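You operate a simulated robot arm through the tools that you are given. There is no shell and no other tool.

The job below is to be done with a simulated two-armed robot. You get a single attempt, and the scene is never put back.

## Task
Pick up the grey roll from the near end of the white counter with one hand, pass it to the other hand and put it on the top of the white table.

The check looks at the end state, three seconds after you hand in, the way a careful person would. Anything else that was tipped, shoved, dropped, spilled or broken makes it a failure.

## Robot
Two 7-joint arms with two-finger parallel grippers on one trunk, on a base that moves. Base frame: it is fixed to the floor where the robot stands at the start and does not move with it; the origin is under the middle of the robot, x ahead of it, y to its left, z up; the surface under the hand at the start is at about z = 0.86. Readings come in m, degrees, newtons and seconds.
The left shoulder is at the start at [0.091, 0.174, 1.133], the right one opposite. With the tool pointing down near the work surface each hand reaches from about 0.32 to 0.72 m from the robot's upright axis, wherever it stands, measured 20 degrees to its own side. Places, roughly: top of the white table [-1.3, 1.3, 0.8]. Payload 3.6 kg a hand.
The tool frame of a hand sits at the grasp point between the pads (the TCP): z along the fingers, y along the line on which they close. The tips reach 0.03 m beyond it. The gripper opens to 0.11 m. The fingers are 0.02 m wide and 0.01 m thick; the gripper's body (0.048 by 0.112 m) begins 0.055 m behind the TCP.
Orientation is told as [roll, pitch, yaw] about the base's x, y, z axes, in that order, counted from this pose: with the fingers straight down and closing along the base's y, the tool's x points along the base's -x, its y along +y and its z along -z.

## Interface
- The arms move only by the tool arm_command. It takes "left_increments", "right_increments" or both (then of equal length, played together; a hand with none holds still); each is a list that holds one entry, the list of rows, each a list of 7 numbers: the shift along the base's x, y, z in units of 20 mm (1.0 is 20 mm), then the turn, a rotation vector about the base's x, y, z in units of 5 degrees (1.0 is 5 degrees), then the gripper command, from -1 (fully open) to 1 (shut), values between in proportion. In form: [[[tx, ty, tz, ax, ay, az, hand], ...]]. A call has 1 to 20 rows; each row shifts and turns the commanded pose from where the row before left it. A call with a number of a shift or a turn outside -1 to 1 is refused whole. A row lasts 0.2 s, in which the tool goes at most 0.05 m and 8.6 degrees; a call with a longer step from one row to the next is refused whole, and so is a gripper value outside its range. Where a pose cannot be reached the arm comes as near as it can. A force on the tool above 40 N (or 10 N above the force at the start of the call, whichever is more), or a blocked arm, ends the call early, and 0.2 s more pass. The fingers move at their own pace (about 0.153 m/s each) and stop on an object; they squeeze with about 31 N. The grip force told is the motor's: it shows also when the fingers shut on nothing. Time passes only in rows, and 0.2 s behind the last, so rows that do not move let the fingers close. It gives the time, the measured TCP pose, the force on the tool (base axes), the opening and the grip force at its end, in the units of the frame above (readings bear some noise), with the torque about the TCP (base axes, N m) and any sound that the robot's microphone picked up.
- Cameras (640 x 400 px; columns grow to the right, rows downward): "scene" is now at [0.1877, 0.016, 1.3099]; the picture's right is [0.16, -0.99, 0.00], its down [-0.54, -0.09, -0.84] and it looks along [0.83, 0.14, -0.55] (base axes); focal length 267 px, centre (320, 200). "left" rides on the left gripper at [0.072, -0.017, -0.103] in its tool frame; the picture's right is [0.23, 0.97, 0.00], its down [-0.76, 0.18, -0.62] and it looks along [-0.61, 0.14, 0.78] (tool axes); focal length 222 px, centre (320, 200). "right" rides on the right gripper at [0.072, 0.017, -0.103] in its tool frame; the picture's right is [-0.23, 0.97, 0.00], its down [-0.76, -0.18, -0.62] and it looks along [-0.61, -0.14, 0.78] (tool axes); focal length 222 px, centre (320, 200). There is no depth. A picture from a camera that has moved, and an enlarged one, comes with that camera's place and axes in the base frame and with its lens.
- grab_frame(camera): a new picture of that camera. It takes no simulated time.
- slide_trunk(by): moves the trunk up (or, below 0, down) by that many m; the arms and the scene camera ride with it, the base frame stays. It gives what a move gives, with no picture.
- steer(legs): drives the robot by 1 to 6 legs, each [ahead, left, turn to the left] in m, m and degrees, along the robot's own axes; the way and the turn of a leg run together, so that a leg with both is an arc; at most 1.5 m and 180 degrees a leg. The arms and the cameras ride along, it lands a little off, and it stops where it bumps. It gives what a move gives.
- pan_tilt(pan, tilt): turns the head with the scene camera to pan (to the left, within 86 degrees either way) and tilt (down, from -29 to 69), counted from straight ahead of the robot (the tilt from the chest, where the trunk bows). It gives what a move gives.
- enlarge(camera, box): a new picture of the part [left, top, right, bottom] of that camera's present view, enlarged. It takes no simulated time.
- hand_in(): hands the job in; it is judged then, once.

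Places have to be worked out from the pictures, the camera data and where the tool is seen. Open the grippers and draw the arms clear of the work before you hand the job in, unless the task says otherwise.

The tools are called after "Emit:" as name(argument=value, ...) on one line, values as JSON. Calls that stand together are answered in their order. arm_command: Moves the arms, as the interface text tells. Its arguments: {"type":"object","properties":{"left_increments":{"type":"array","items":{"type":"array","items":{"type":"array","items":{"type":"number"}}}},"right_increments":{"type":"array","items":{"type":"array","items":{"type":"array","items":{"type":"number"}}}}},"required":[]} The other tools are called the same way: slide_trunk (by) moves the trunk up or down; steer (legs) drives the base; pan_tilt (pan, tilt) turns the head that bears the scene camera; grab_frame (camera) takes a picture; enlarge (camera, box) takes an enlarged picture of a part of a camera's view; hand_in () hands the job in.

At the start:

```text
time: 0.0
left_eef_pos: [0.5015, 0.3147, 1.1002]
left_orientation: [0.0, 0.1, 0.1]
left_ft_force: [0.6, -0.6, 0.5]
left_ft_torque: [-0.02, 0.01, -0.01]
left_gripper_width: 0.1099
left_finger_force: 0.1
right_eef_pos: [0.4004, -0.1006, 1.1227]
right_orientation: [0.0, 0.1, 0.0]
right_ft_force: [0.0, -0.5, 0.2]
right_ft_torque: [0.04, 0.02, -0.02]
right_gripper_width: 0.1102
right_finger_force: 0.0
trunk travel left (down, up): [-0.25, 0.513]
robot x, y, heading: [0.0014, -0.0048, 0.1]
head pan, tilt (commanded): [9.3, 33.2]
```

scene: 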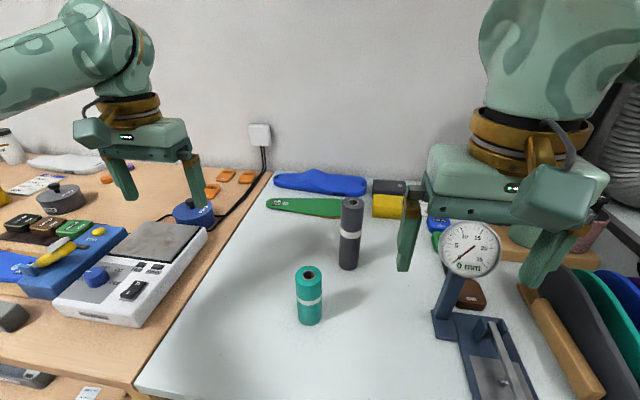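
right: 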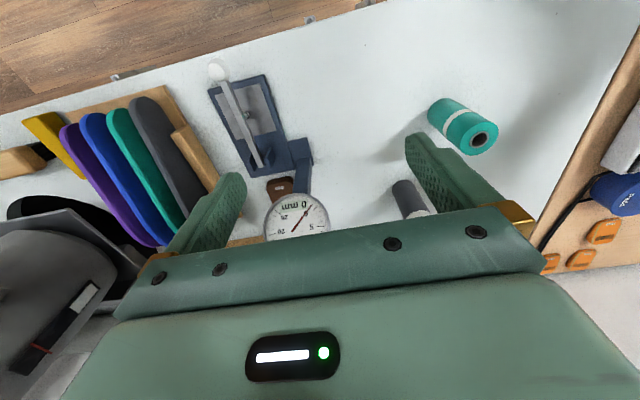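
left: 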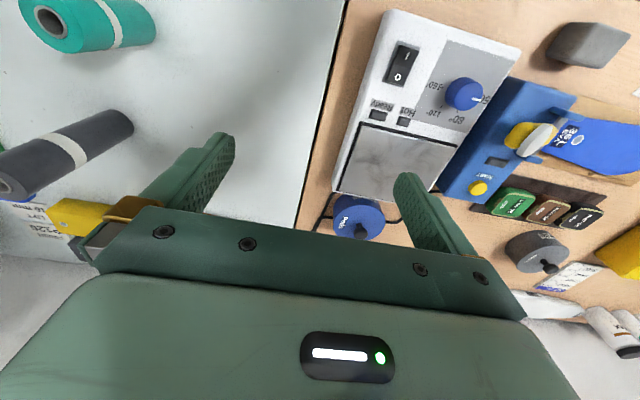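

The front view shows a standing grey roll at roughly (0.615, 0.02) on the white surface ahead, with a teal roll nearer. Before acting I look closer, and I turn the head to see the left side and the white table.

Emit:
enlarge(camera="scene", box=[220, 160, 460, 350])

Emit:
pan_tilt(pan=80, tilt=25)

Emit:
grab_frame(camera="scene")

```text
2.11 times, centred on (340, 255) of scene
camera zoom: at [0.1877, 0.016, 1.3099], right [0.16, -0.99, 0.0], down [-0.54, -0.09, -0.84], along [0.83, 0.14, -0.55], focal length 563 px, centre (278, 84)
```

zoom: 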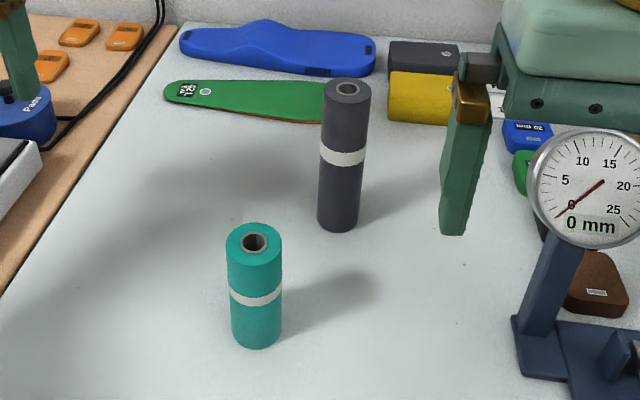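

```text
time: 1.4
left_eef_pos: [0.5012, 0.3145, 1.099]
left_orientation: [0.0, 0.0, 0.1]
left_ft_force: [0.1, 0.9, 0.5]
left_ft_torque: [-0.03, 0.02, 0.01]
left_gripper_width: 0.1102
left_finger_force: 0.1
right_eef_pos: [0.3994, -0.0998, 1.1227]
right_orientation: [0.1, 0.1, 0.0]
right_ft_force: [0.6, -0.7, -0.3]
right_ft_torque: [-0.01, -0.03, 0.0]
right_gripper_width: 0.1099
right_finger_force: 0.1
trunk travel left (down, up): [-0.25, 0.513]
robot x, y, heading: [0.0017, -0.0018, 0.0]
head pan, tilt (commanded): [80.0, 25.0]
```

```text
taken
camera scene: at [0.116, 0.0923, 1.3229], right [0.98, -0.17, 0.0], down [-0.07, -0.42, -0.91], along [0.16, 0.89, -0.42], focal length 267 px, centre (320, 200)
```

scene: 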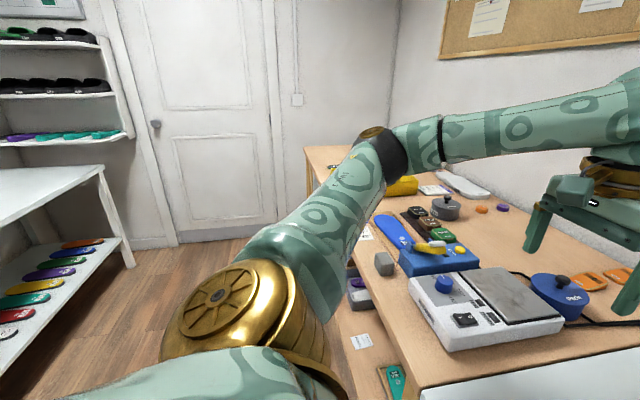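

The white table is behind-left, with a lower shelf of insoles beneath its top. I now look to the right to check how far the white counter goes and whether other grey rolls exist.

Emit:
pan_tilt(pan=-60, tilt=25)

Emit:
grab_frame(camera="scene")

Emit:
pan_tilt(pan=-15, tilt=45)

Emit:
grab_frame(camera="scene")

```text
time: 3.6
left_eef_pos: [0.502, 0.3152, 1.0995]
left_orientation: [-0.1, 0.0, 0.1]
left_ft_force: [-0.3, -0.2, 0.0]
left_ft_torque: [-0.03, -0.01, 0.02]
left_gripper_width: 0.11
left_finger_force: 0.1
right_eef_pos: [0.3989, -0.1003, 1.1215]
right_orientation: [0.0, 0.1, 0.0]
right_ft_force: [-0.2, -0.3, 0.0]
right_ft_torque: [-0.03, -0.03, 0.01]
right_gripper_width: 0.11
right_finger_force: 0.1
trunk travel left (down, up): [-0.25, 0.513]
robot x, y, heading: [-0.0015, 0.001, 0.2]
head pan, tilt (commanded): [-60.0, 25.0]
```

```text
taken
camera scene: at [0.146, -0.0781, 1.3229], right [-0.87, -0.5, 0.0], down [-0.21, 0.37, -0.91], along [0.45, -0.78, -0.42], focal length 267 px, centre (320, 200)
```

scene: 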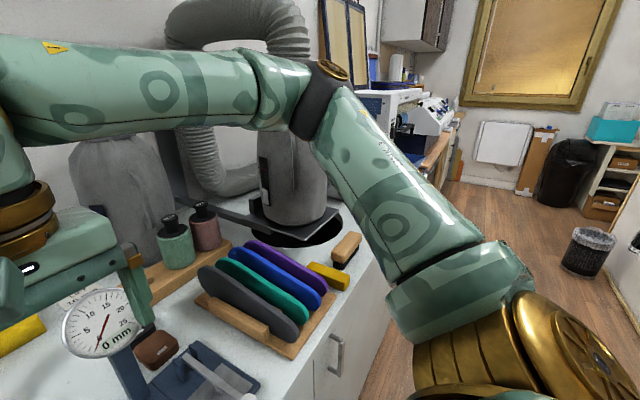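

```text
time: 4.8
left_eef_pos: [0.5008, 0.3152, 1.099]
left_orientation: [-0.1, 0.0, 0.1]
left_ft_force: [0.5, 0.4, -0.7]
left_ft_torque: [0.04, 0.01, 0.02]
left_gripper_width: 0.1098
left_finger_force: 0.1
right_eef_pos: [0.3999, -0.099, 1.1222]
right_orientation: [0.0, 0.0, 0.0]
right_ft_force: [-0.4, 0.4, 0.8]
right_ft_torque: [0.0, 0.01, 0.0]
right_gripper_width: 0.1096
right_finger_force: 0.0
trunk travel left (down, up): [-0.25, 0.513]
robot x, y, heading: [0.0006, 0.0001, -0.1]
head pan, tilt (commanded): [-15.0, 45.0]
```

```text
taken
camera scene: at [0.1784, -0.0195, 1.2923], right [-0.26, -0.97, 0.0], down [-0.68, 0.18, -0.71], along [0.68, -0.18, -0.71], focal length 267 px, centre (320, 200)
```

scene: 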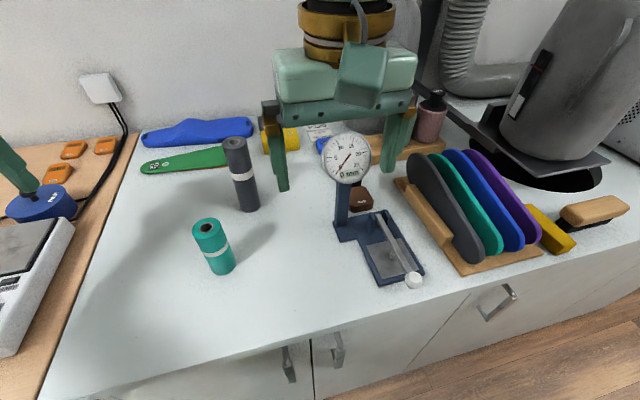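

There is only one grey roll: it stands at about (0.614, 0.027), 0.86 to about 1.02 m high and about 45 mm across. The gauge dial is at about (0.48, -0.14, 1.05). I raise the left hand and bring it over the roll, staying well above it, then check with its camera.

Emit:
arm_command(left_increments=[[[0, 0, 1, 0, 0, 0, -1], [0, 0, 1, 0, 0, 0, -1], [0, 0, 1, 0, 0, 0, -1], [0.4, -1, 0, 0, 0, 0, -1], [0.4, -1, 0, 0, 0, 0, -1], [0.4, -1, 0, 0, 0, 0, -1], [0.4, -1, 0, 0, 0, 0, -1], [0.4, -1, 0, 0, 0, 0, -1], [0.4, -1, 0, 0, 0, 0, -1], [0.4, -1, 0, 0, 0, 0, -1], [0.4, -1, 0, 0, 0, 0, -1], [0.4, -1, 0, 0, 0, 0, -1], [0.4, -1, 0, 0, 0, 0, -1], [0.4, -1, 0, 0, 0, 0, -1], [0.4, -1, 0, 0, 0, 0, -1], [0.4, -1, 0, 0, 0, 0, -1], [0.4, -1, 0, 0, 0, 0, -1], [0, 0, 0, 0, 0, 0, -1]]])

Emit:
grab_frame(camera="left")

Emit:
grab_frame(camera="scene")

```text
time: 8.6
left_eef_pos: [0.6138, 0.0363, 1.1579]
left_orientation: [0.0, 0.1, 0.1]
left_ft_force: [0.4, -0.3, -0.8]
left_ft_torque: [-0.02, -0.01, 0.0]
left_gripper_width: 0.1102
left_finger_force: 0.1
right_eef_pos: [0.3994, -0.0986, 1.1231]
right_orientation: [0.1, 0.0, 0.0]
right_ft_force: [-0.5, -0.7, 0.0]
right_ft_torque: [-0.02, 0.04, 0.01]
right_gripper_width: 0.1101
right_finger_force: 0.0
trunk travel left (down, up): [-0.25, 0.513]
robot x, y, heading: [0.0031, 0.0003, 0.1]
head pan, tilt (commanded): [-15.0, 45.0]
```

```text
taken
camera left: at [0.5403, 0.0184, 1.2606], right [-0.23, 0.97, 0.0], down [0.76, 0.18, 0.62], along [0.61, 0.14, -0.78], focal length 222 px, centre (320, 200)
```

left: 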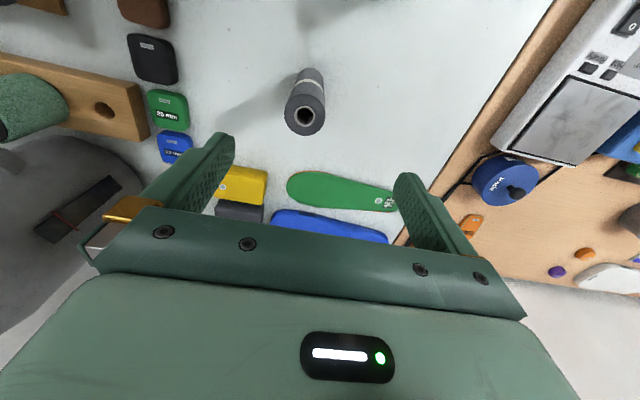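

```text
taken
camera scene: at [0.1785, -0.0182, 1.2923], right [-0.26, -0.97, 0.0], down [-0.68, 0.18, -0.71], along [0.68, -0.18, -0.71], focal length 267 px, centre (320, 200)
```

scene: 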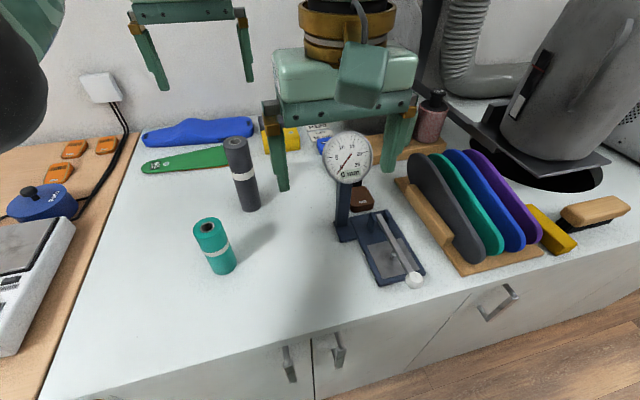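

The left camera puts the roll's top centre near (0.620, 0.019, 1.02). I enlarge both views to refine this before descending.

Emit:
enlarge(camera="left", box=[240, 40, 400, 140])

Emit:
enlarge(camera="scene", box=[160, 120, 320, 220])

```text
4.00 times, centred on (320, 90) of left
camera zoom: at [0.5403, 0.0184, 1.2606], right [-0.23, 0.97, 0.0], down [0.76, 0.18, 0.62], along [0.61, 0.14, -0.78], focal length 888 px, centre (320, 640)
```

zoom: 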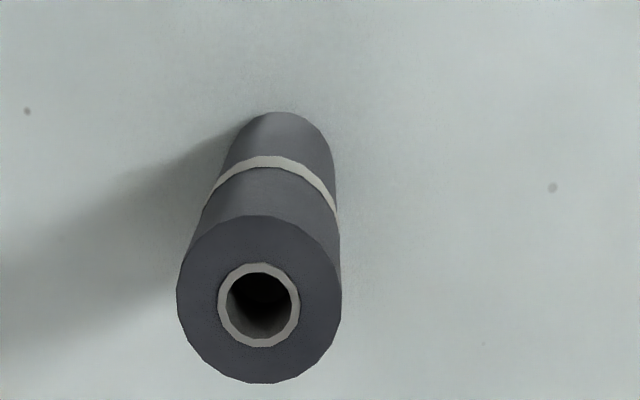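

```text
4.00 times, centred on (240, 170) of scene
camera zoom: at [0.1785, -0.0182, 1.2923], right [-0.26, -0.97, 0.0], down [-0.68, 0.18, -0.71], along [0.68, -0.18, -0.71], focal length 1070 px, centre (640, 320)
```

zoom: 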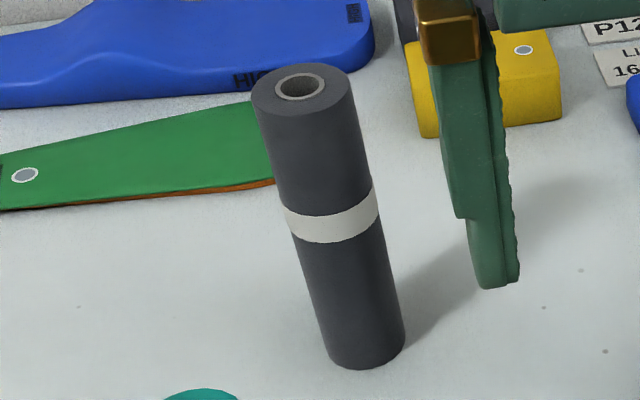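

Refined estimate: roll axis at (0.619, 0.020), top z ≈ 1.022, diameter about 44 mm. I centre the hand over it and lower until the tips are just above the roll's top, then look again.

Emit:
arm_command(left_increments=[[[0.26, -0.81, 0, 0, 0, 0, -1], [0, 0, -1, 0, 0, 0, -1], [0, 0, -1, 0, 0, 0, -1], [0, 0, -1, 0, 0, 0, -1], [0, 0, -1, 0, 0, 0, -1], [0, 0, 0, 0, 0, 0, -1]]])

Emit:
grab_frame(camera="left")

Emit:
enlarge(camera="scene", box=[120, 60, 360, 210])

```text
time: 10.0
left_eef_pos: [0.6135, 0.0323, 1.0792]
left_orientation: [0.0, 0.1, 0.0]
left_ft_force: [0.1, -0.5, -0.1]
left_ft_torque: [-0.02, -0.01, -0.02]
left_gripper_width: 0.1097
left_finger_force: 0.0
left hand out of reach, approached as far as the arm can: row 1
right_eef_pos: [0.3993, -0.1005, 1.1233]
right_orientation: [0.0, 0.1, 0.0]
right_ft_force: [-0.1, -0.2, 0.8]
right_ft_torque: [-0.05, -0.02, 0.0]
right_gripper_width: 0.1101
right_finger_force: 0.1
trunk travel left (down, up): [-0.25, 0.513]
robot x, y, heading: [0.0007, 0.0014, -0.0]
head pan, tilt (commanded): [-15.0, 45.0]
```

```text
taken
camera left: at [0.54, 0.0163, 1.1815], right [-0.23, 0.97, 0.0], down [0.76, 0.18, 0.62], along [0.61, 0.14, -0.78], focal length 222 px, centre (320, 200)
```

left: 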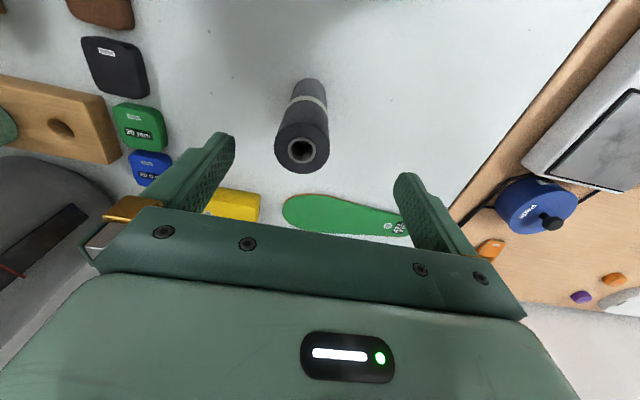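

```text
2.67 times, centred on (240, 135) of scene
camera zoom: at [0.1783, -0.0197, 1.2923], right [-0.26, -0.97, 0.0], down [-0.68, 0.18, -0.71], along [0.68, -0.18, -0.71], focal length 713 px, centre (533, 373)
```

zoom: 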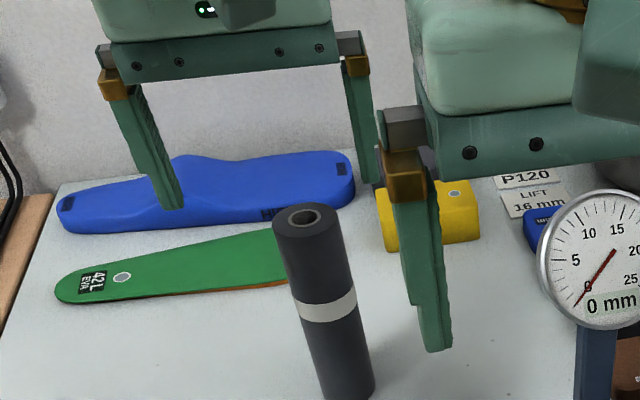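

The lateral step was clipped by reach while the hand was high; lower down the arm reaches further. This view again gives the roll axis at (0.6195, 0.019), so I retry the correction at this lower height.

Emit:
arm_command(left_increments=[[[0.15, -0.33, 0, 0, 0, 0, -1], [0.15, -0.33, 0, 0, 0, 0, -1], [0, 0, 0, 0, 0, 0, -1]]])

Emit:
enlarge(camera="left", box=[160, 50, 480, 250])

```text
time: 10.8
left_eef_pos: [0.6203, 0.0217, 1.0792]
left_orientation: [0.1, 0.0, 0.1]
left_ft_force: [0.6, -0.2, 0.6]
left_ft_torque: [-0.02, 0.01, -0.04]
left_gripper_width: 0.1099
left_finger_force: 0.0
right_eef_pos: [0.3997, -0.0999, 1.1236]
right_orientation: [-0.1, 0.2, -0.1]
right_ft_force: [-0.2, 0.8, -0.8]
right_ft_torque: [0.01, -0.01, 0.03]
right_gripper_width: 0.1102
right_finger_force: 0.0
trunk travel left (down, up): [-0.25, 0.513]
robot x, y, heading: [-0.0034, 0.0013, 0.0]
head pan, tilt (commanded): [-15.0, 45.0]
```

```text
2.00 times, centred on (320, 150) of left
camera zoom: at [0.5465, 0.0037, 1.1804], right [-0.23, 0.97, 0.0], down [0.76, 0.18, 0.62], along [0.61, 0.14, -0.78], focal length 444 px, centre (320, 300)
```

zoom: 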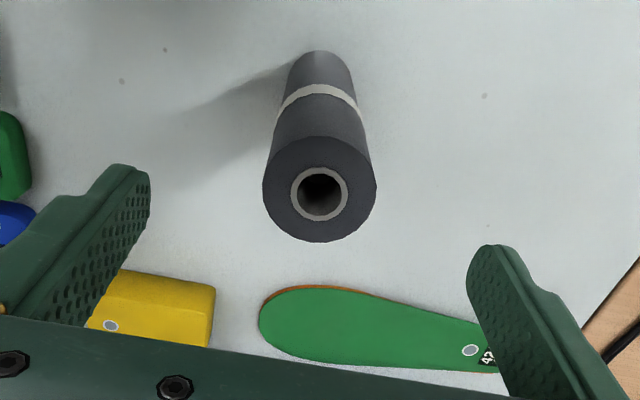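

The hand is now centred over the roll (estimate (0.6185, 0.020) against a TCP of (0.619, 0.021)). I descend to z ≈ 0.997, which leaves the roll's top clear of the gripper body, still with fingers open.

Emit:
arm_command(left_increments=[[[0, 0, -1, 0, 0, 0, -1], [0, 0, -1, 0, 0, 0, -1], [0, 0, -1, 0, 0, 0, -1], [0, 0, -1, 0, 0, 0, -1], [0, 0, -0.1, 0, 0, 0, -1], [0, 0, 0, 0, 0, 0, -1]]])

Emit:
grab_frame(camera="left")

Emit:
grab_frame(camera="scene")

```text
time: 12.2
left_eef_pos: [0.6196, 0.0212, 0.9962]
left_orientation: [-0.1, 0.0, 0.1]
left_ft_force: [0.0, -0.3, 0.2]
left_ft_torque: [0.02, -0.02, 0.0]
left_gripper_width: 0.1102
left_finger_force: 0.1
right_eef_pos: [0.3999, -0.0992, 1.1228]
right_orientation: [0.0, 0.1, -0.1]
right_ft_force: [0.1, -0.3, -0.3]
right_ft_torque: [-0.01, 0.04, -0.01]
right_gripper_width: 0.1102
right_finger_force: 0.1
trunk travel left (down, up): [-0.25, 0.513]
robot x, y, heading: [-0.0006, -0.004, 0.3]
head pan, tilt (commanded): [-15.0, 45.0]
```

```text
taken
camera left: at [0.5466, 0.0022, 1.0983], right [-0.23, 0.97, 0.0], down [0.76, 0.18, 0.62], along [0.61, 0.14, -0.78], focal length 222 px, centre (320, 200)
```

left: 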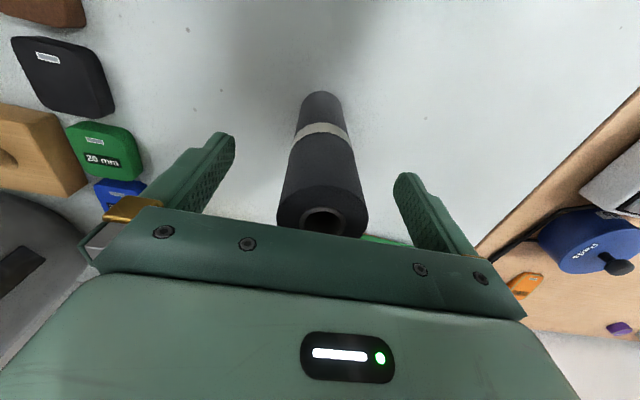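

```text
taken
camera scene: at [0.1786, -0.0197, 1.2922], right [-0.26, -0.97, 0.0], down [-0.68, 0.18, -0.71], along [0.68, -0.18, -0.71], focal length 267 px, centre (320, 200)
```

scene: 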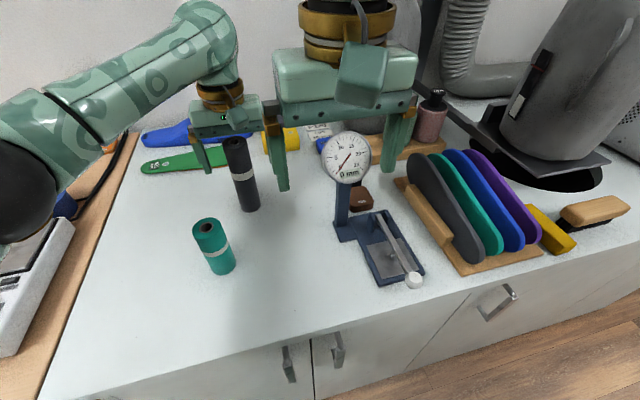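

The fingers straddle the roll's top with about 33 mm clearance each side. I close gradually, then hold to let the grip settle.

Emit:
arm_command(left_increments=[[[0, 0, 0, 0, 0, 0, -0.5], [0, 0, 0, 0, 0, 0, 0.0], [0, 0, 0, 0, 0, 0, 0.2], [0, 0, 0, 0, 0, 0, 1], [0, 0, 0, 0, 0, 0, 1], [0, 0, 0, 0, 0, 0, 1]]])

Emit:
grab_frame(camera="left")

```text
time: 13.6
left_eef_pos: [0.6207, 0.0207, 0.9979]
left_orientation: [0.0, 0.0, 0.2]
left_ft_force: [0.8, -0.1, 1.5]
left_ft_torque: [0.0, 0.0, -0.04]
left_gripper_width: 0.0428
left_finger_force: 30.9
right_eef_pos: [0.3993, -0.1, 1.1241]
right_orientation: [0.0, 0.1, 0.0]
right_ft_force: [-0.1, -0.1, -0.4]
right_ft_torque: [0.0, 0.02, 0.05]
right_gripper_width: 0.11
right_finger_force: 0.0
trunk travel left (down, up): [-0.25, 0.513]
robot x, y, heading: [-0.0005, -0.0019, -0.1]
head pan, tilt (commanded): [-15.0, 45.0]
```

```text
taken
camera left: at [0.5464, 0.0021, 1.0986], right [-0.23, 0.97, 0.0], down [0.76, 0.18, 0.62], along [0.61, 0.14, -0.78], focal length 222 px, centre (320, 200)
```

left: 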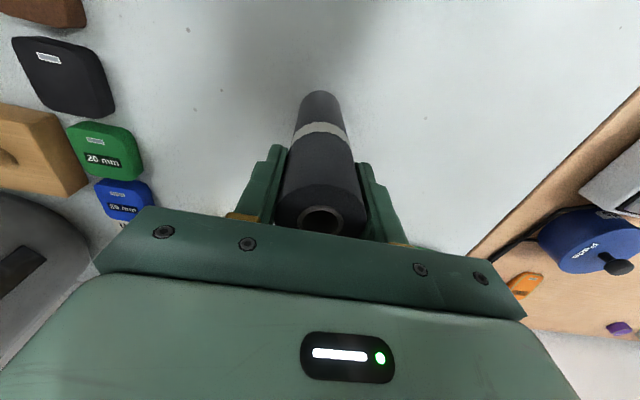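

The left hand holds the roll firmly (43 mm, 31 N). I lift straight up with the trunk, which raises both hands away from the counter and gauge.

Emit:
slide_trunk(by=0.05)

Emit:
grab_frame(camera="scene")

```text
time: 14.5
left_eef_pos: [0.621, 0.0207, 1.0477]
left_orientation: [0.1, 0.1, 0.1]
left_ft_force: [-0.5, 0.6, -0.7]
left_ft_torque: [0.06, -0.03, 0.01]
left_gripper_width: 0.0429
left_finger_force: 31.0
right_eef_pos: [0.3999, -0.0989, 1.1726]
right_orientation: [-0.1, 0.1, 0.0]
right_ft_force: [0.8, -0.5, 0.2]
right_ft_torque: [0.01, 0.01, 0.01]
right_gripper_width: 0.1098
right_finger_force: 0.1
trunk travel left (down, up): [-0.3, 0.463]
robot x, y, heading: [0.001, -0.001, -0.1]
head pan, tilt (commanded): [-15.0, 45.0]
```

```text
taken
camera scene: at [0.1568, -0.0198, 1.3433], right [-0.26, -0.97, 0.0], down [-0.68, 0.18, -0.71], along [0.68, -0.18, -0.71], focal length 267 px, centre (320, 200)
```

scene: 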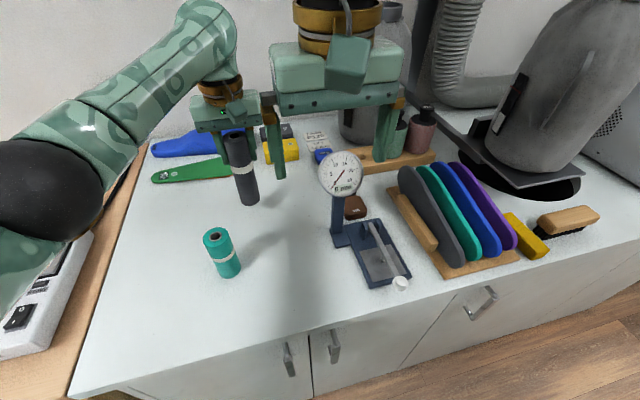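

The roll lifted cleanly with nothing disturbed. I raise another 0.15 m so the roll's bottom is above the gauge and the teal roll.

Emit:
slide_trunk(by=0.15)

Emit:
grab_frame(camera="scene")

```text
time: 16.2
left_eef_pos: [0.604, 0.0194, 1.235]
left_orientation: [0.0, -3.8, -0.1]
left_ft_force: [-0.4, 0.5, -0.4]
left_ft_torque: [0.01, 0.04, -0.01]
left_gripper_width: 0.0429
left_finger_force: 31.0
right_eef_pos: [0.3992, -0.1006, 1.3225]
right_orientation: [0.0, 0.0, 0.0]
right_ft_force: [-0.3, 0.2, -0.7]
right_ft_torque: [-0.03, 0.0, -0.01]
right_gripper_width: 0.1101
right_finger_force: 0.1
trunk travel left (down, up): [-0.45, 0.313]
robot x, y, heading: [0.0002, -0.0005, 0.2]
head pan, tilt (commanded): [-15.0, 45.0]
```

```text
taken
camera scene: at [0.1097, -0.0199, 1.4952], right [-0.26, -0.97, 0.0], down [-0.68, 0.18, -0.71], along [0.68, -0.18, -0.71], focal length 267 px, centre (320, 200)
```

scene: 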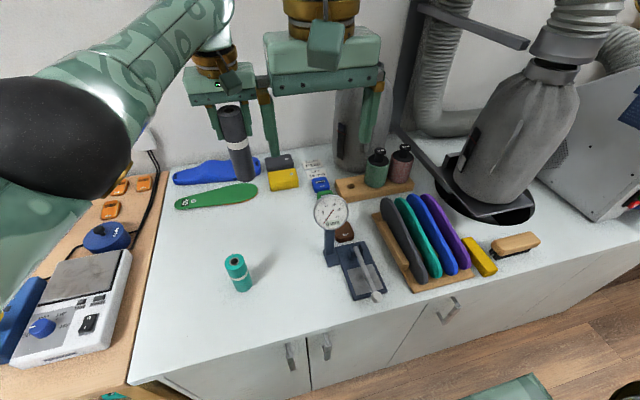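

The roll hangs at a safe height; the left arm hit its reach limit and tipped 4°. I draw the left hand back and straighten it, and shift the right hand away to its own side.

Emit:
arm_command(left_increments=[[[-0.75, 0.1, 0, 0, 0.1, 0, 1], [-0.75, 0.1, 0, 0, 0.1, 0, 1], [-0.75, 0.1, 0, 0, 0.1, 0, 1], [-0.75, 0.1, 0, 0, 0.1, 0, 1], [-0.75, 0.1, 0, 0, 0.1, 0, 1], [-0.75, 0.1, 0, 0, 0.1, 0, 1], [-0.75, 0.1, 0, 0, 0.1, 0, 1], [-0.75, 0.1, 0, 0, 0.06, 0, 1], [0, 0, 0, 0, 0, 0, 1]]], right_increments=[[[0, -0.9, 0, 0, 0, 0, -1], [0, -0.9, 0, 0, 0, 0, -1], [0, -0.9, 0, 0, 0, 0, -1], [0, -0.9, 0, 0, 0, 0, -1], [0, -0.9, 0, 0, 0, 0, -1], [0, -0.9, 0, 0, 0, 0, -1], [0, -0.9, 0, 0, 0, 0, -1], [0, -0.9, 0, 0, 0, 0, -1], [0, 0, 0, 0, 0, 0, -1]]])

Emit:
pan_tilt(pan=86, tilt=25)

Emit:
grab_frame(camera="scene")

```text
time: 18.2
left_eef_pos: [0.578, -0.002, 1.249]
left_orientation: [0.1, 0.0, 0.0]
left_ft_force: [-0.1, 0.8, 1.4]
left_ft_torque: [-0.05, -0.02, 0.09]
left_gripper_width: 0.0426
left_finger_force: 31.4
left hand out of reach, approached as far as the arm can: row 1, 2, 3, 4, 5, 6, 7, 8
right_eef_pos: [0.3988, -0.2443, 1.324]
right_orientation: [0.0, 0.2, 0.0]
right_ft_force: [-0.2, 1.1, 0.9]
right_ft_torque: [-0.04, 0.01, 0.01]
right_gripper_width: 0.1101
right_finger_force: 0.1
trunk travel left (down, up): [-0.45, 0.313]
robot x, y, heading: [-0.0019, 0.0023, 0.1]
head pan, tilt (commanded): [-15.0, 45.0]
```

```text
time: 20.0
left_eef_pos: [0.5761, -0.0026, 1.2511]
left_orientation: [-0.1, 0.1, 0.1]
left_ft_force: [-0.1, -0.6, -0.9]
left_ft_torque: [0.0, 0.03, 0.02]
left_gripper_width: 0.0428
left_finger_force: 31.1
right_eef_pos: [0.3988, -0.2455, 1.3224]
right_orientation: [0.0, 0.1, 0.1]
right_ft_force: [0.1, -0.2, 0.9]
right_ft_torque: [0.0, -0.03, 0.02]
right_gripper_width: 0.1097
right_finger_force: 0.2
trunk travel left (down, up): [-0.45, 0.313]
robot x, y, heading: [0.0, 0.0004, 0.1]
head pan, tilt (commanded): [85.9, 25.0]
```

```text
taken
camera scene: at [0.0374, 0.0931, 1.526], right [1.0, -0.07, 0.0], down [-0.03, -0.42, -0.91], along [0.06, 0.9, -0.42], focal length 267 px, centre (320, 200)
```

scene: 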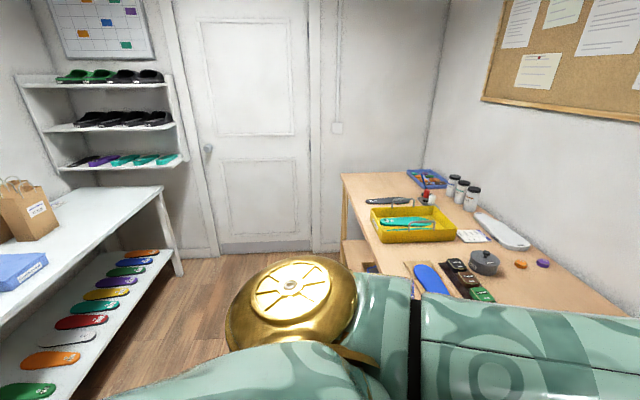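

The left hand moved only about 26 mm back instead of 120 mm, so the arm is near some limit in this posture. I look ahead at the arms before trying smaller steps.

Emit:
pan_tilt(pan=20, tilt=25)

Emit:
grab_frame(camera="scene")

Emit:
grab_frame(camera="left")

```text
time: 21.4
left_eef_pos: [0.5767, -0.0016, 1.2501]
left_orientation: [0.0, 0.1, 0.1]
left_ft_force: [0.3, 0.2, 0.1]
left_ft_torque: [-0.01, -0.01, 0.03]
left_gripper_width: 0.0429
left_finger_force: 30.9
right_eef_pos: [0.4004, -0.2434, 1.3224]
right_orientation: [0.0, 0.1, 0.0]
right_ft_force: [0.6, -0.4, -0.7]
right_ft_torque: [-0.01, 0.02, 0.0]
right_gripper_width: 0.11
right_finger_force: 0.1
trunk travel left (down, up): [-0.45, 0.313]
robot x, y, heading: [0.0047, -0.0015, 0.1]
head pan, tilt (commanded): [20.0, 25.0]
```

```text
taken
camera scene: at [0.1173, 0.0328, 1.526], right [0.34, -0.94, 0.0], down [-0.4, -0.14, -0.91], along [0.85, 0.31, -0.42], focal length 267 px, centre (320, 200)
```

scene: 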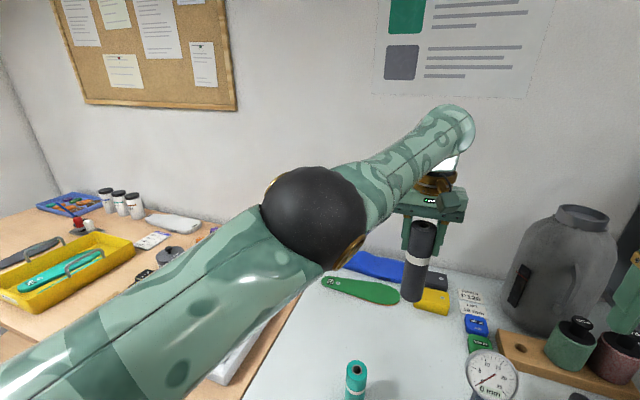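

```text
taken
camera left: at [0.5032, -0.0192, 1.3524], right [-0.23, 0.97, 0.0], down [0.76, 0.18, 0.62], along [0.61, 0.14, -0.78], focal length 222 px, centre (320, 200)
```

left: 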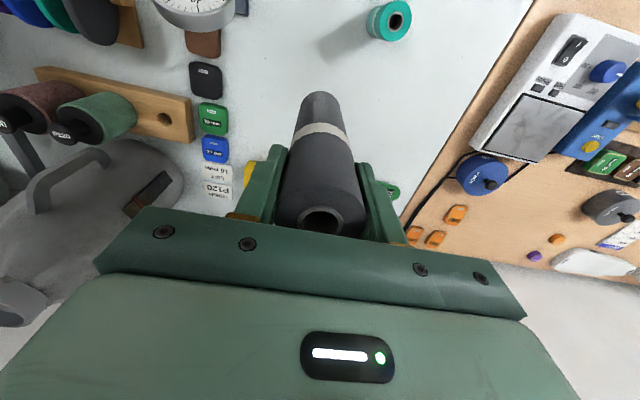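

The left arm is almost straight, which explains the limit. I retry drawing the hand back and to the left in small steps to bend the elbow.

Emit:
arm_command(left_increments=[[[-0.5, 0.5, 0, 0, 0, 0, 1], [-0.5, 0.5, 0, 0, 0, 0, 1], [-0.5, 0.5, 0, 0, 0, 0, 1], [-0.5, 0.5, 0, 0, 0, 0, 1], [-0.5, 0.5, 0, 0, 0, 0, 1], [0, 0, 0, 0, 0, 0, 1]]])

```text
time: 22.8
left_eef_pos: [0.5846, 0.0241, 1.2621]
left_orientation: [-0.1, 0.1, 0.0]
left_ft_force: [0.2, 0.5, -0.4]
left_ft_torque: [0.0, -0.01, -0.01]
left_gripper_width: 0.0428
left_finger_force: 30.8
left hand out of reach, approached as far as the arm can: row 1, 2, 3, 4, 5
right_eef_pos: [0.3992, -0.2441, 1.3219]
right_orientation: [0.0, 0.1, -0.1]
right_ft_force: [-0.7, -0.7, 0.5]
right_ft_torque: [-0.02, 0.0, 0.0]
right_gripper_width: 0.11
right_finger_force: 0.1
trunk travel left (down, up): [-0.45, 0.313]
robot x, y, heading: [0.0012, 0.0026, 0.1]
head pan, tilt (commanded): [20.0, 25.0]
```

The hand slides along its reach boundary instead of retracting, as a nearly straight arm would. Going lower helped earlier, so I lower the hand 0.06 m (roll bottom stays near 1.06, clear of everything) and then draw back.

Emit:
arm_command(left_increments=[[[0, 0, -0.75, 0, 0, 0, 1], [0, 0, -0.75, 0, 0, 0, 1], [0, 0, -0.75, 0, 0, 0, 1], [0, 0, -0.75, 0, 0, 0, 1], [0, 0, 0, 0, 0, 0, 1]]])

```text
time: 24.0
left_eef_pos: [0.5925, 0.0203, 1.2058]
left_orientation: [0.0, 0.2, -0.1]
left_ft_force: [0.3, -0.7, -0.8]
left_ft_torque: [-0.01, -0.02, 0.01]
left_gripper_width: 0.0431
left_finger_force: 30.8
left hand out of reach, approached as far as the arm can: row 2, 4
right_eef_pos: [0.3994, -0.2449, 1.3214]
right_orientation: [0.0, 0.1, 0.1]
right_ft_force: [-0.5, 0.4, -0.1]
right_ft_torque: [0.04, -0.01, 0.01]
right_gripper_width: 0.1099
right_finger_force: 0.1
trunk travel left (down, up): [-0.45, 0.313]
robot x, y, heading: [-0.0027, -0.002, -0.1]
head pan, tilt (commanded): [20.0, 25.0]
```

The hand followed down to z 1.206. Now I try small retraction steps back and to the left.

Emit:
arm_command(left_increments=[[[-0.25, 0, -0.25, 0, 0, 0, 1], [-0.25, 0, -0.25, 0, 0, 0, 1], [-0.25, 0, -0.25, 0, 0, 0, 1], [-0.5, 0, 0, 0, 0, 0, 1], [-0.5, 0, 0, 0, 0, 0, 1], [0, 0, 0, 0, 0, 0, 1]]])

```text
time: 25.4
left_eef_pos: [0.5895, 0.0093, 1.1924]
left_orientation: [0.0, -0.1, 0.0]
left_ft_force: [0.2, 0.4, -0.5]
left_ft_torque: [0.03, 0.0, 0.0]
left_gripper_width: 0.0427
left_finger_force: 31.2
left hand out of reach, approached as far as the arm can: row 1, 2, 3, 4, 5
right_eef_pos: [0.3992, -0.245, 1.3231]
right_orientation: [0.0, 0.1, 0.0]
right_ft_force: [0.3, -0.8, 0.2]
right_ft_torque: [-0.02, -0.02, 0.01]
right_gripper_width: 0.1099
right_finger_force: 0.1
trunk travel left (down, up): [-0.45, 0.313]
robot x, y, heading: [0.0012, 0.0019, -0.1]
head pan, tilt (commanded): [20.0, 25.0]
```

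Sideways and vertical motion works but x retraction doesn't. I test a small outward step to learn which side of the limit the arm is on.

Emit:
arm_command(left_increments=[[[0.5, 0, 0, 0, 0, 0, 1], [0.5, 0, 0, 0, 0, 0, 1], [0, 0, 0, 0, 0, 0, 1]]])

Emit:
grab_frame(camera="scene")

```text
time: 26.2
left_eef_pos: [0.5943, 0.0135, 1.1918]
left_orientation: [0.1, -0.2, 0.1]
left_ft_force: [-0.3, -0.6, 0.2]
left_ft_torque: [0.01, 0.02, 0.02]
left_gripper_width: 0.043
left_finger_force: 30.6
left hand out of reach, approached as far as the arm can: row 1, 2
right_eef_pos: [0.4, -0.2447, 1.3228]
right_orientation: [0.0, 0.1, 0.0]
right_ft_force: [0.2, -1.0, 0.7]
right_ft_torque: [0.01, 0.01, 0.01]
right_gripper_width: 0.1098
right_finger_force: 0.1
trunk travel left (down, up): [-0.45, 0.313]
robot x, y, heading: [-0.0016, -0.002, 0.0]
head pan, tilt (commanded): [20.0, 25.0]
```

```text
taken
camera scene: at [0.1175, 0.0328, 1.526], right [0.34, -0.94, 0.0], down [-0.4, -0.14, -0.91], along [0.85, 0.31, -0.42], focal length 267 px, centre (320, 200)
```

scene: 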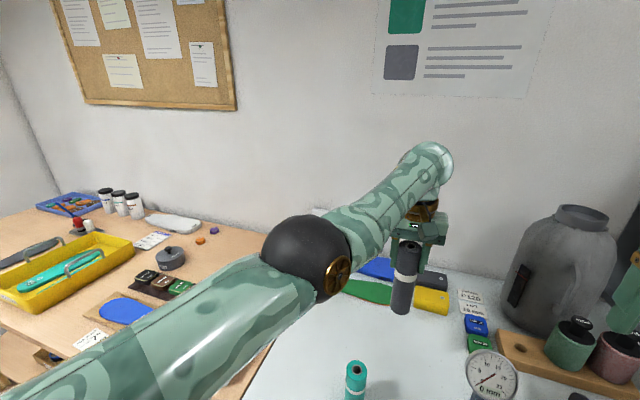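

Both outward and inward are blocked, so the elbow is straight and only tangential motion frees it. The hinge looks horizontal, so I request motion up and back to make the elbow flex.

Emit:
arm_command(left_increments=[[[-0.5, 0, 1, 0, 0, 0, 1], [-0.5, 0, 1, 0, 0, 0, 1], [-0.5, 0, 1, 0, 0, 0, 1], [-0.5, 0, 1, 0, 0, 0, 1], [0, 0, 0, 0, 0, 0, 1]]])

```text
time: 27.4
left_eef_pos: [0.5701, 0.0081, 1.2754]
left_orientation: [0.0, 0.0, 0.0]
left_ft_force: [0.8, -0.1, -1.8]
left_ft_torque: [0.03, 0.03, 0.01]
left_gripper_width: 0.043
left_finger_force: 31.1
left hand out of reach, approached as far as the arm can: row 3, 4
right_eef_pos: [0.4005, -0.2443, 1.3221]
right_orientation: [0.1, 0.1, 0.0]
right_ft_force: [0.2, 0.1, 0.3]
right_ft_torque: [0.0, 0.0, 0.01]
right_gripper_width: 0.1099
right_finger_force: 0.2
trunk travel left (down, up): [-0.45, 0.313]
robot x, y, heading: [0.0011, -0.0026, 0.0]
head pan, tilt (commanded): [20.0, 25.0]
```

Upward motion frees it a bit. The roll is high enough (bottom ≈ 1.14 m) to back the base away first, so I check the floor to both sides and behind for obstacles.

Emit:
pan_tilt(pan=86, tilt=50)

Emit:
grab_frame(camera="scene")

Emit:
pan_tilt(pan=-86, tilt=45)

Emit:
grab_frame(camera="scene")

```text
time: 28.8
left_eef_pos: [0.5691, 0.0086, 1.2733]
left_orientation: [-0.1, 0.1, -0.1]
left_ft_force: [1.1, 0.1, -0.4]
left_ft_torque: [0.01, 0.0, -0.01]
left_gripper_width: 0.043
left_finger_force: 30.8
right_eef_pos: [0.3984, -0.245, 1.3235]
right_orientation: [0.1, 0.2, 0.0]
right_ft_force: [0.3, -1.0, 0.1]
right_ft_torque: [-0.02, -0.01, 0.0]
right_gripper_width: 0.11
right_finger_force: 0.0
trunk travel left (down, up): [-0.45, 0.313]
robot x, y, heading: [0.001, -0.0039, 0.3]
head pan, tilt (commanded): [85.9, 50.0]
```

```text
taken
camera scene: at [0.0363, 0.0781, 1.4886], right [1.0, -0.07, 0.0], down [-0.06, -0.76, -0.64], along [0.05, 0.64, -0.77], focal length 267 px, centre (320, 200)
```

scene: 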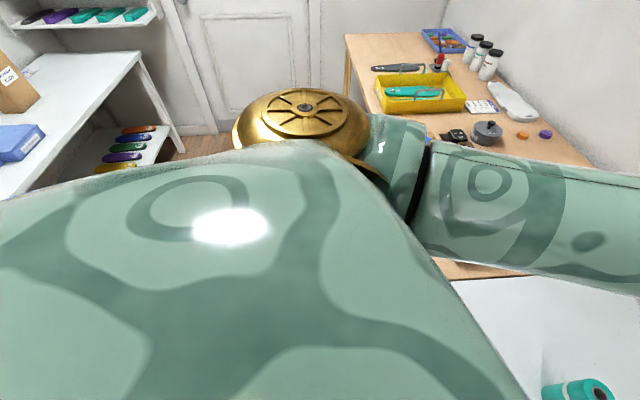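

```text
time: 31.4
left_eef_pos: [0.5694, 0.0072, 1.2741]
left_orientation: [0.0, -0.1, -0.1]
left_ft_force: [0.6, -0.2, -0.2]
left_ft_torque: [0.0, -0.01, 0.01]
left_gripper_width: 0.0428
left_finger_force: 30.8
right_eef_pos: [0.3992, -0.2444, 1.3235]
right_orientation: [0.0, 0.1, 0.0]
right_ft_force: [1.2, -0.4, 0.3]
right_ft_torque: [0.0, 0.0, 0.01]
right_gripper_width: 0.1098
right_finger_force: 0.1
trunk travel left (down, up): [-0.45, 0.313]
robot x, y, heading: [-0.0019, 0.0028, -0.3]
head pan, tilt (commanded): [-85.9, 45.0]
```

```text
taken
camera scene: at [0.0366, -0.0799, 1.4954], right [-1.0, -0.07, 0.0], down [-0.05, 0.71, -0.71], along [0.05, -0.71, -0.71], focal length 267 px, centre (320, 200)
```

scene: 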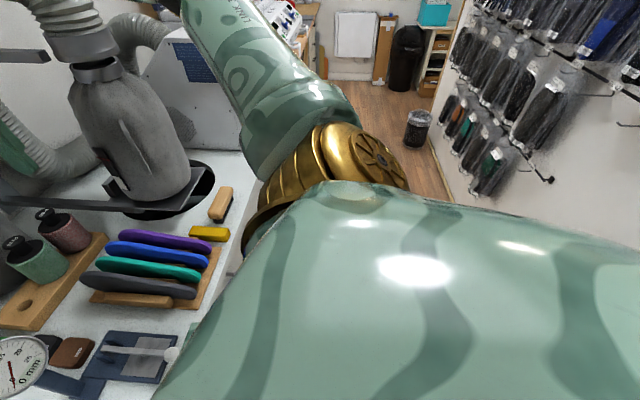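

The back-right shows a wall with hooks at about x = -0.91, so there is a roughly 1.2 m aisle; the left table's front edge is at about x = -0.96 with y from below 0.77 to 1.95. I back up 0.25 m into the middle of the aisle and look again.

Emit:
steer(legs=[[-0.25, 0, 0]])

Emit:
pan_tilt(pan=20, tilt=25)

Emit:
grab_frame(camera="scene")

```text
time: 33.2
left_eef_pos: [0.3169, 0.0075, 1.2731]
left_orientation: [0.1, 0.1, -0.1]
left_ft_force: [0.3, -0.6, 0.4]
left_ft_torque: [-0.01, -0.03, 0.01]
left_gripper_width: 0.0428
left_finger_force: 31.1
right_eef_pos: [0.1465, -0.2451, 1.3231]
right_orientation: [0.0, 0.1, 0.0]
right_ft_force: [-0.4, 0.1, 0.4]
right_ft_torque: [-0.01, -0.02, 0.01]
right_gripper_width: 0.1101
right_finger_force: 0.0
trunk travel left (down, up): [-0.45, 0.313]
robot x, y, heading: [-0.2549, -0.0004, 0.2]
head pan, tilt (commanded): [-85.9, 45.0]
```

```text
time: 35.0
left_eef_pos: [0.3177, 0.0078, 1.2729]
left_orientation: [0.0, 0.0, 0.0]
left_ft_force: [0.9, -0.8, -1.1]
left_ft_torque: [0.01, -0.01, 0.0]
left_gripper_width: 0.0428
left_finger_force: 30.8
right_eef_pos: [0.1476, -0.2445, 1.3229]
right_orientation: [0.0, 0.1, 0.0]
right_ft_force: [0.2, -0.3, -0.8]
right_ft_torque: [0.0, 0.01, 0.03]
right_gripper_width: 0.1099
right_finger_force: 0.0
trunk travel left (down, up): [-0.45, 0.313]
robot x, y, heading: [-0.2536, 0.0013, 0.2]
head pan, tilt (commanded): [20.0, 25.0]
```

```text
taken
camera scene: at [-0.1347, 0.0327, 1.526], right [0.34, -0.94, 0.0], down [-0.4, -0.14, -0.91], along [0.85, 0.31, -0.42], focal length 267 px, centre (320, 200)
```

scene: 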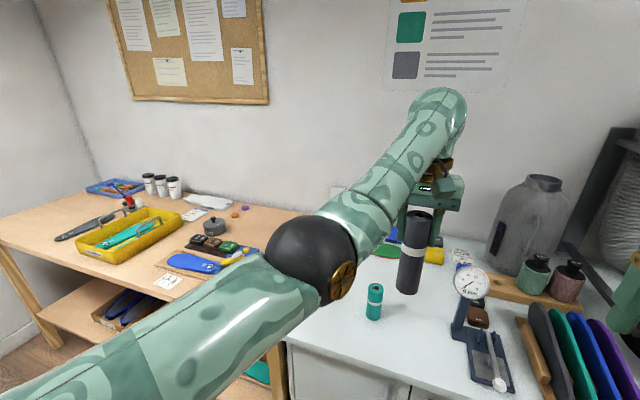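

The robot is clear and the left elbow is now flexed upward. I turn left 90° to face along the aisle (roll bottom at about 1.14 m, above all counter items), then look.

Emit:
steer(legs=[[0, 0, 90]])

Emit:
pan_tilt(pan=40, tilt=30)

Emit:
grab_frame(camera="scene")

```text
time: 39.2
left_eef_pos: [-0.2584, 0.5693, 1.2732]
left_orientation: [-0.1, 0.0, 89.8]
left_ft_force: [0.5, -0.3, -0.8]
left_ft_torque: [0.02, -0.02, -0.02]
left_gripper_width: 0.0429
left_finger_force: 31.0
right_eef_pos: [-0.0067, 0.3988, 1.3237]
right_orientation: [-0.1, 0.1, 89.7]
right_ft_force: [0.1, 0.5, 0.2]
right_ft_torque: [0.02, 0.01, -0.01]
right_gripper_width: 0.1102
right_finger_force: 0.2
trunk travel left (down, up): [-0.45, 0.313]
robot x, y, heading: [-0.2525, 0.0006, 90.3]
head pan, tilt (commanded): [20.0, 25.0]
```

```text
time: 40.0
left_eef_pos: [-0.259, 0.5703, 1.2736]
left_orientation: [0.0, 0.0, 89.8]
left_ft_force: [-0.4, -0.2, -0.7]
left_ft_torque: [-0.01, 0.0, -0.03]
left_gripper_width: 0.0427
left_finger_force: 30.8
right_eef_pos: [-0.0059, 0.3985, 1.3231]
right_orientation: [0.1, 0.0, 89.9]
right_ft_force: [-0.5, 0.3, 0.3]
right_ft_torque: [0.01, -0.01, -0.01]
right_gripper_width: 0.1101
right_finger_force: 0.0
trunk travel left (down, up): [-0.45, 0.313]
robot x, y, heading: [-0.2544, 0.0009, 89.7]
head pan, tilt (commanded): [40.0, 30.0]
```

```text
taken
camera scene: at [-0.3113, 0.1037, 1.518], right [0.77, 0.64, 0.0], down [0.32, -0.38, -0.87], along [-0.55, 0.67, -0.5], focal length 267 px, centre (320, 200)
```

scene: 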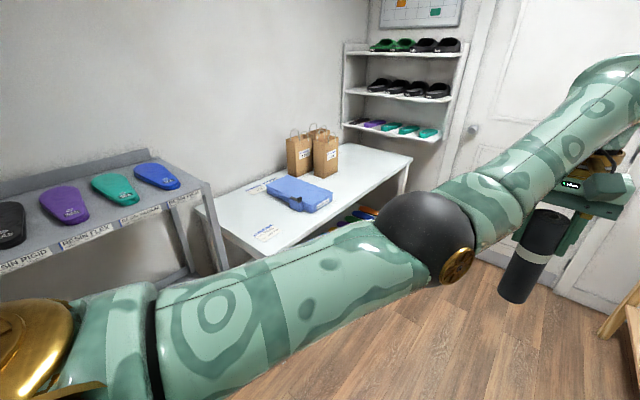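

The table top spans about x -0.97 to -1.6 and y 0.59 to 1.99, with a blue case near (-1.25, 1.0) and paper bags near (-1.3, 1.3); the far half (y 1.45 to 1.95) looks clear. I drive 1.3 m along the free aisle and turn left to face the table.

Emit:
steer(legs=[[1.3, 0, 0]])

Emit:
grab_frame(camera="scene")

```text
time: 46.6
left_eef_pos: [-0.2716, 1.879, 1.2738]
left_orientation: [0.0, 0.0, 90.7]
left_ft_force: [-0.1, 1.3, 0.0]
left_ft_torque: [-0.01, 0.0, 0.0]
left_gripper_width: 0.0428
left_finger_force: 30.6
right_eef_pos: [-0.017, 1.7115, 1.323]
right_orientation: [-0.1, 0.1, 90.6]
right_ft_force: [-0.5, 0.6, 0.2]
right_ft_torque: [0.0, -0.02, 0.02]
right_gripper_width: 0.1103
right_finger_force: 0.1
trunk travel left (down, up): [-0.45, 0.313]
robot x, y, heading: [-0.258, 1.3081, 90.7]
head pan, tilt (commanded): [40.0, 30.0]
```

```text
taken
camera scene: at [-0.3178, 1.4124, 1.518], right [0.76, 0.65, 0.0], down [0.33, -0.38, -0.87], along [-0.56, 0.66, -0.5], focal length 267 px, centre (320, 200)
```

scene: 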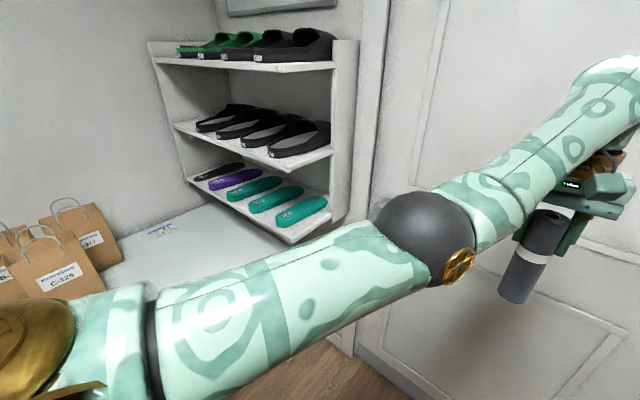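

The far part of the table is clear apart from a card; a wall shelf hangs beyond its end at y > 2.1. The sweep to face the table is free, so I turn left 90°.

Emit:
steer(legs=[[0, 0, 89]])

Emit:
pan_tilt(pan=-15, tilt=35)

Emit:
grab_frame(camera="scene")

```text
time: 50.9
left_eef_pos: [-0.8261, 1.2847, 1.2734]
left_orientation: [0.0, 0.0, -178.3]
left_ft_force: [-0.5, -0.2, -0.6]
left_ft_torque: [-0.02, 0.0, -0.02]
left_gripper_width: 0.043
left_finger_force: 31.8
right_eef_pos: [-0.6634, 1.5427, 1.3226]
right_orientation: [0.0, 0.1, -178.4]
right_ft_force: [-0.4, -0.2, 0.3]
right_ft_torque: [-0.02, -0.01, -0.02]
right_gripper_width: 0.1102
right_finger_force: 0.1
trunk travel left (down, up): [-0.45, 0.313]
robot x, y, heading: [-0.2567, 1.3069, -178.5]
head pan, tilt (commanded): [40.0, 30.0]
```

```text
time: 52.1
left_eef_pos: [-0.8257, 1.285, 1.2735]
left_orientation: [0.0, 0.1, -178.4]
left_ft_force: [0.2, 0.1, -0.8]
left_ft_torque: [0.02, -0.01, -0.01]
left_gripper_width: 0.0432
left_finger_force: 31.0
right_eef_pos: [-0.6628, 1.543, 1.3234]
right_orientation: [0.0, 0.0, -178.4]
right_ft_force: [-0.1, 0.2, 0.5]
right_ft_torque: [-0.01, 0.0, 0.02]
right_gripper_width: 0.1102
right_finger_force: 0.0
trunk travel left (down, up): [-0.45, 0.313]
robot x, y, heading: [-0.2559, 1.309, -178.4]
head pan, tilt (commanded): [-15.0, 35.0]
```

```text
taken
camera scene: at [-0.377, 1.3308, 1.5102], right [0.23, 0.97, 0.0], down [0.56, -0.13, -0.82], along [-0.8, 0.19, -0.57], focal length 267 px, centre (320, 200)
```

scene: 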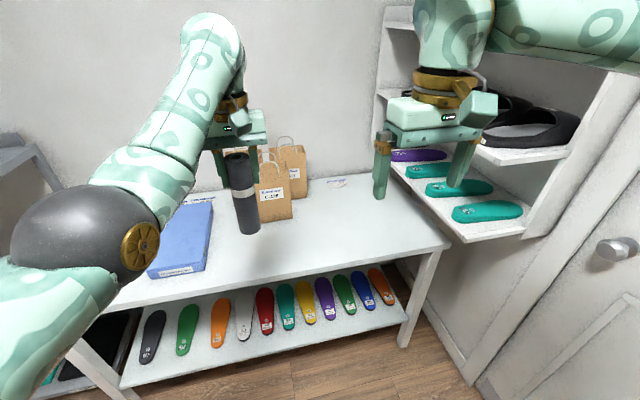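

Now facing the table; the roll hangs in front of its edge at (-0.826, 1.285). In this heading "back toward the robot" is +x, so I draw the left hand up and back to flex its elbow.

Emit:
arm_command(left_increments=[[[0.3, 0, 0.8, 0, 0, 0, 1], [0.4, 0, 0.6, 0, 0, 0, 1], [0.5, 0, 0.5, 0, 0, 0, 1], [0.5, 0, 0.4, 0, 0, 0, 1], [0.5, 0, 0.3, 0, 0, 0, 1], [0, 0, 0, 0, 0, 0, 1]]])

```text
time: 53.5
left_eef_pos: [-0.809, 1.2981, 1.3315]
left_orientation: [0.1, 0.1, -178.4]
left_ft_force: [0.2, 0.1, 0.3]
left_ft_torque: [-0.01, 0.01, 0.02]
left_gripper_width: 0.0426
left_finger_force: 31.1
left hand out of reach, approached as far as the arm can: row 1, 2, 3, 4, 5
right_eef_pos: [-0.6637, 1.5434, 1.323]
right_orientation: [0.0, 0.2, -178.4]
right_ft_force: [0.3, 0.3, 0.2]
right_ft_torque: [-0.01, 0.03, -0.02]
right_gripper_width: 0.11
right_finger_force: 0.0
trunk travel left (down, up): [-0.45, 0.313]
robot x, y, heading: [-0.2584, 1.3081, -178.3]
head pan, tilt (commanded): [-15.0, 35.0]
```

The arm still slides on its boundary. The shoulders move forward as the trunk lowers, so I lower the trunk 0.1 m and see whether the arm regains slack (the roll's bottom stays well above table height).

Emit:
slide_trunk(by=-0.1)

Emit:
grab_frame(camera="scene")

```text
time: 54.9
left_eef_pos: [-0.8292, 1.2972, 1.2045]
left_orientation: [0.1, 3.3, -178.5]
left_ft_force: [-0.1, -0.1, -1.1]
left_ft_torque: [-0.04, 0.02, -0.01]
left_gripper_width: 0.0429
left_finger_force: 30.9
right_eef_pos: [-0.6618, 1.5421, 1.2234]
right_orientation: [0.0, 0.0, -178.4]
right_ft_force: [0.1, -0.3, -0.2]
right_ft_torque: [-0.03, 0.02, 0.01]
right_gripper_width: 0.11
right_finger_force: 0.0
trunk travel left (down, up): [-0.35, 0.413]
robot x, y, heading: [-0.2566, 1.3091, -178.6]
head pan, tilt (commanded): [-15.0, 35.0]
```

```text
taken
camera scene: at [-0.404, 1.33, 1.4095], right [0.23, 0.97, 0.0], down [0.56, -0.13, -0.82], along [-0.8, 0.19, -0.57], focal length 267 px, centre (320, 200)
```

scene: 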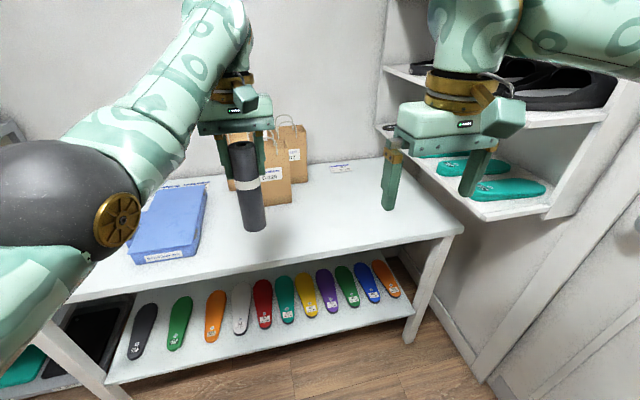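

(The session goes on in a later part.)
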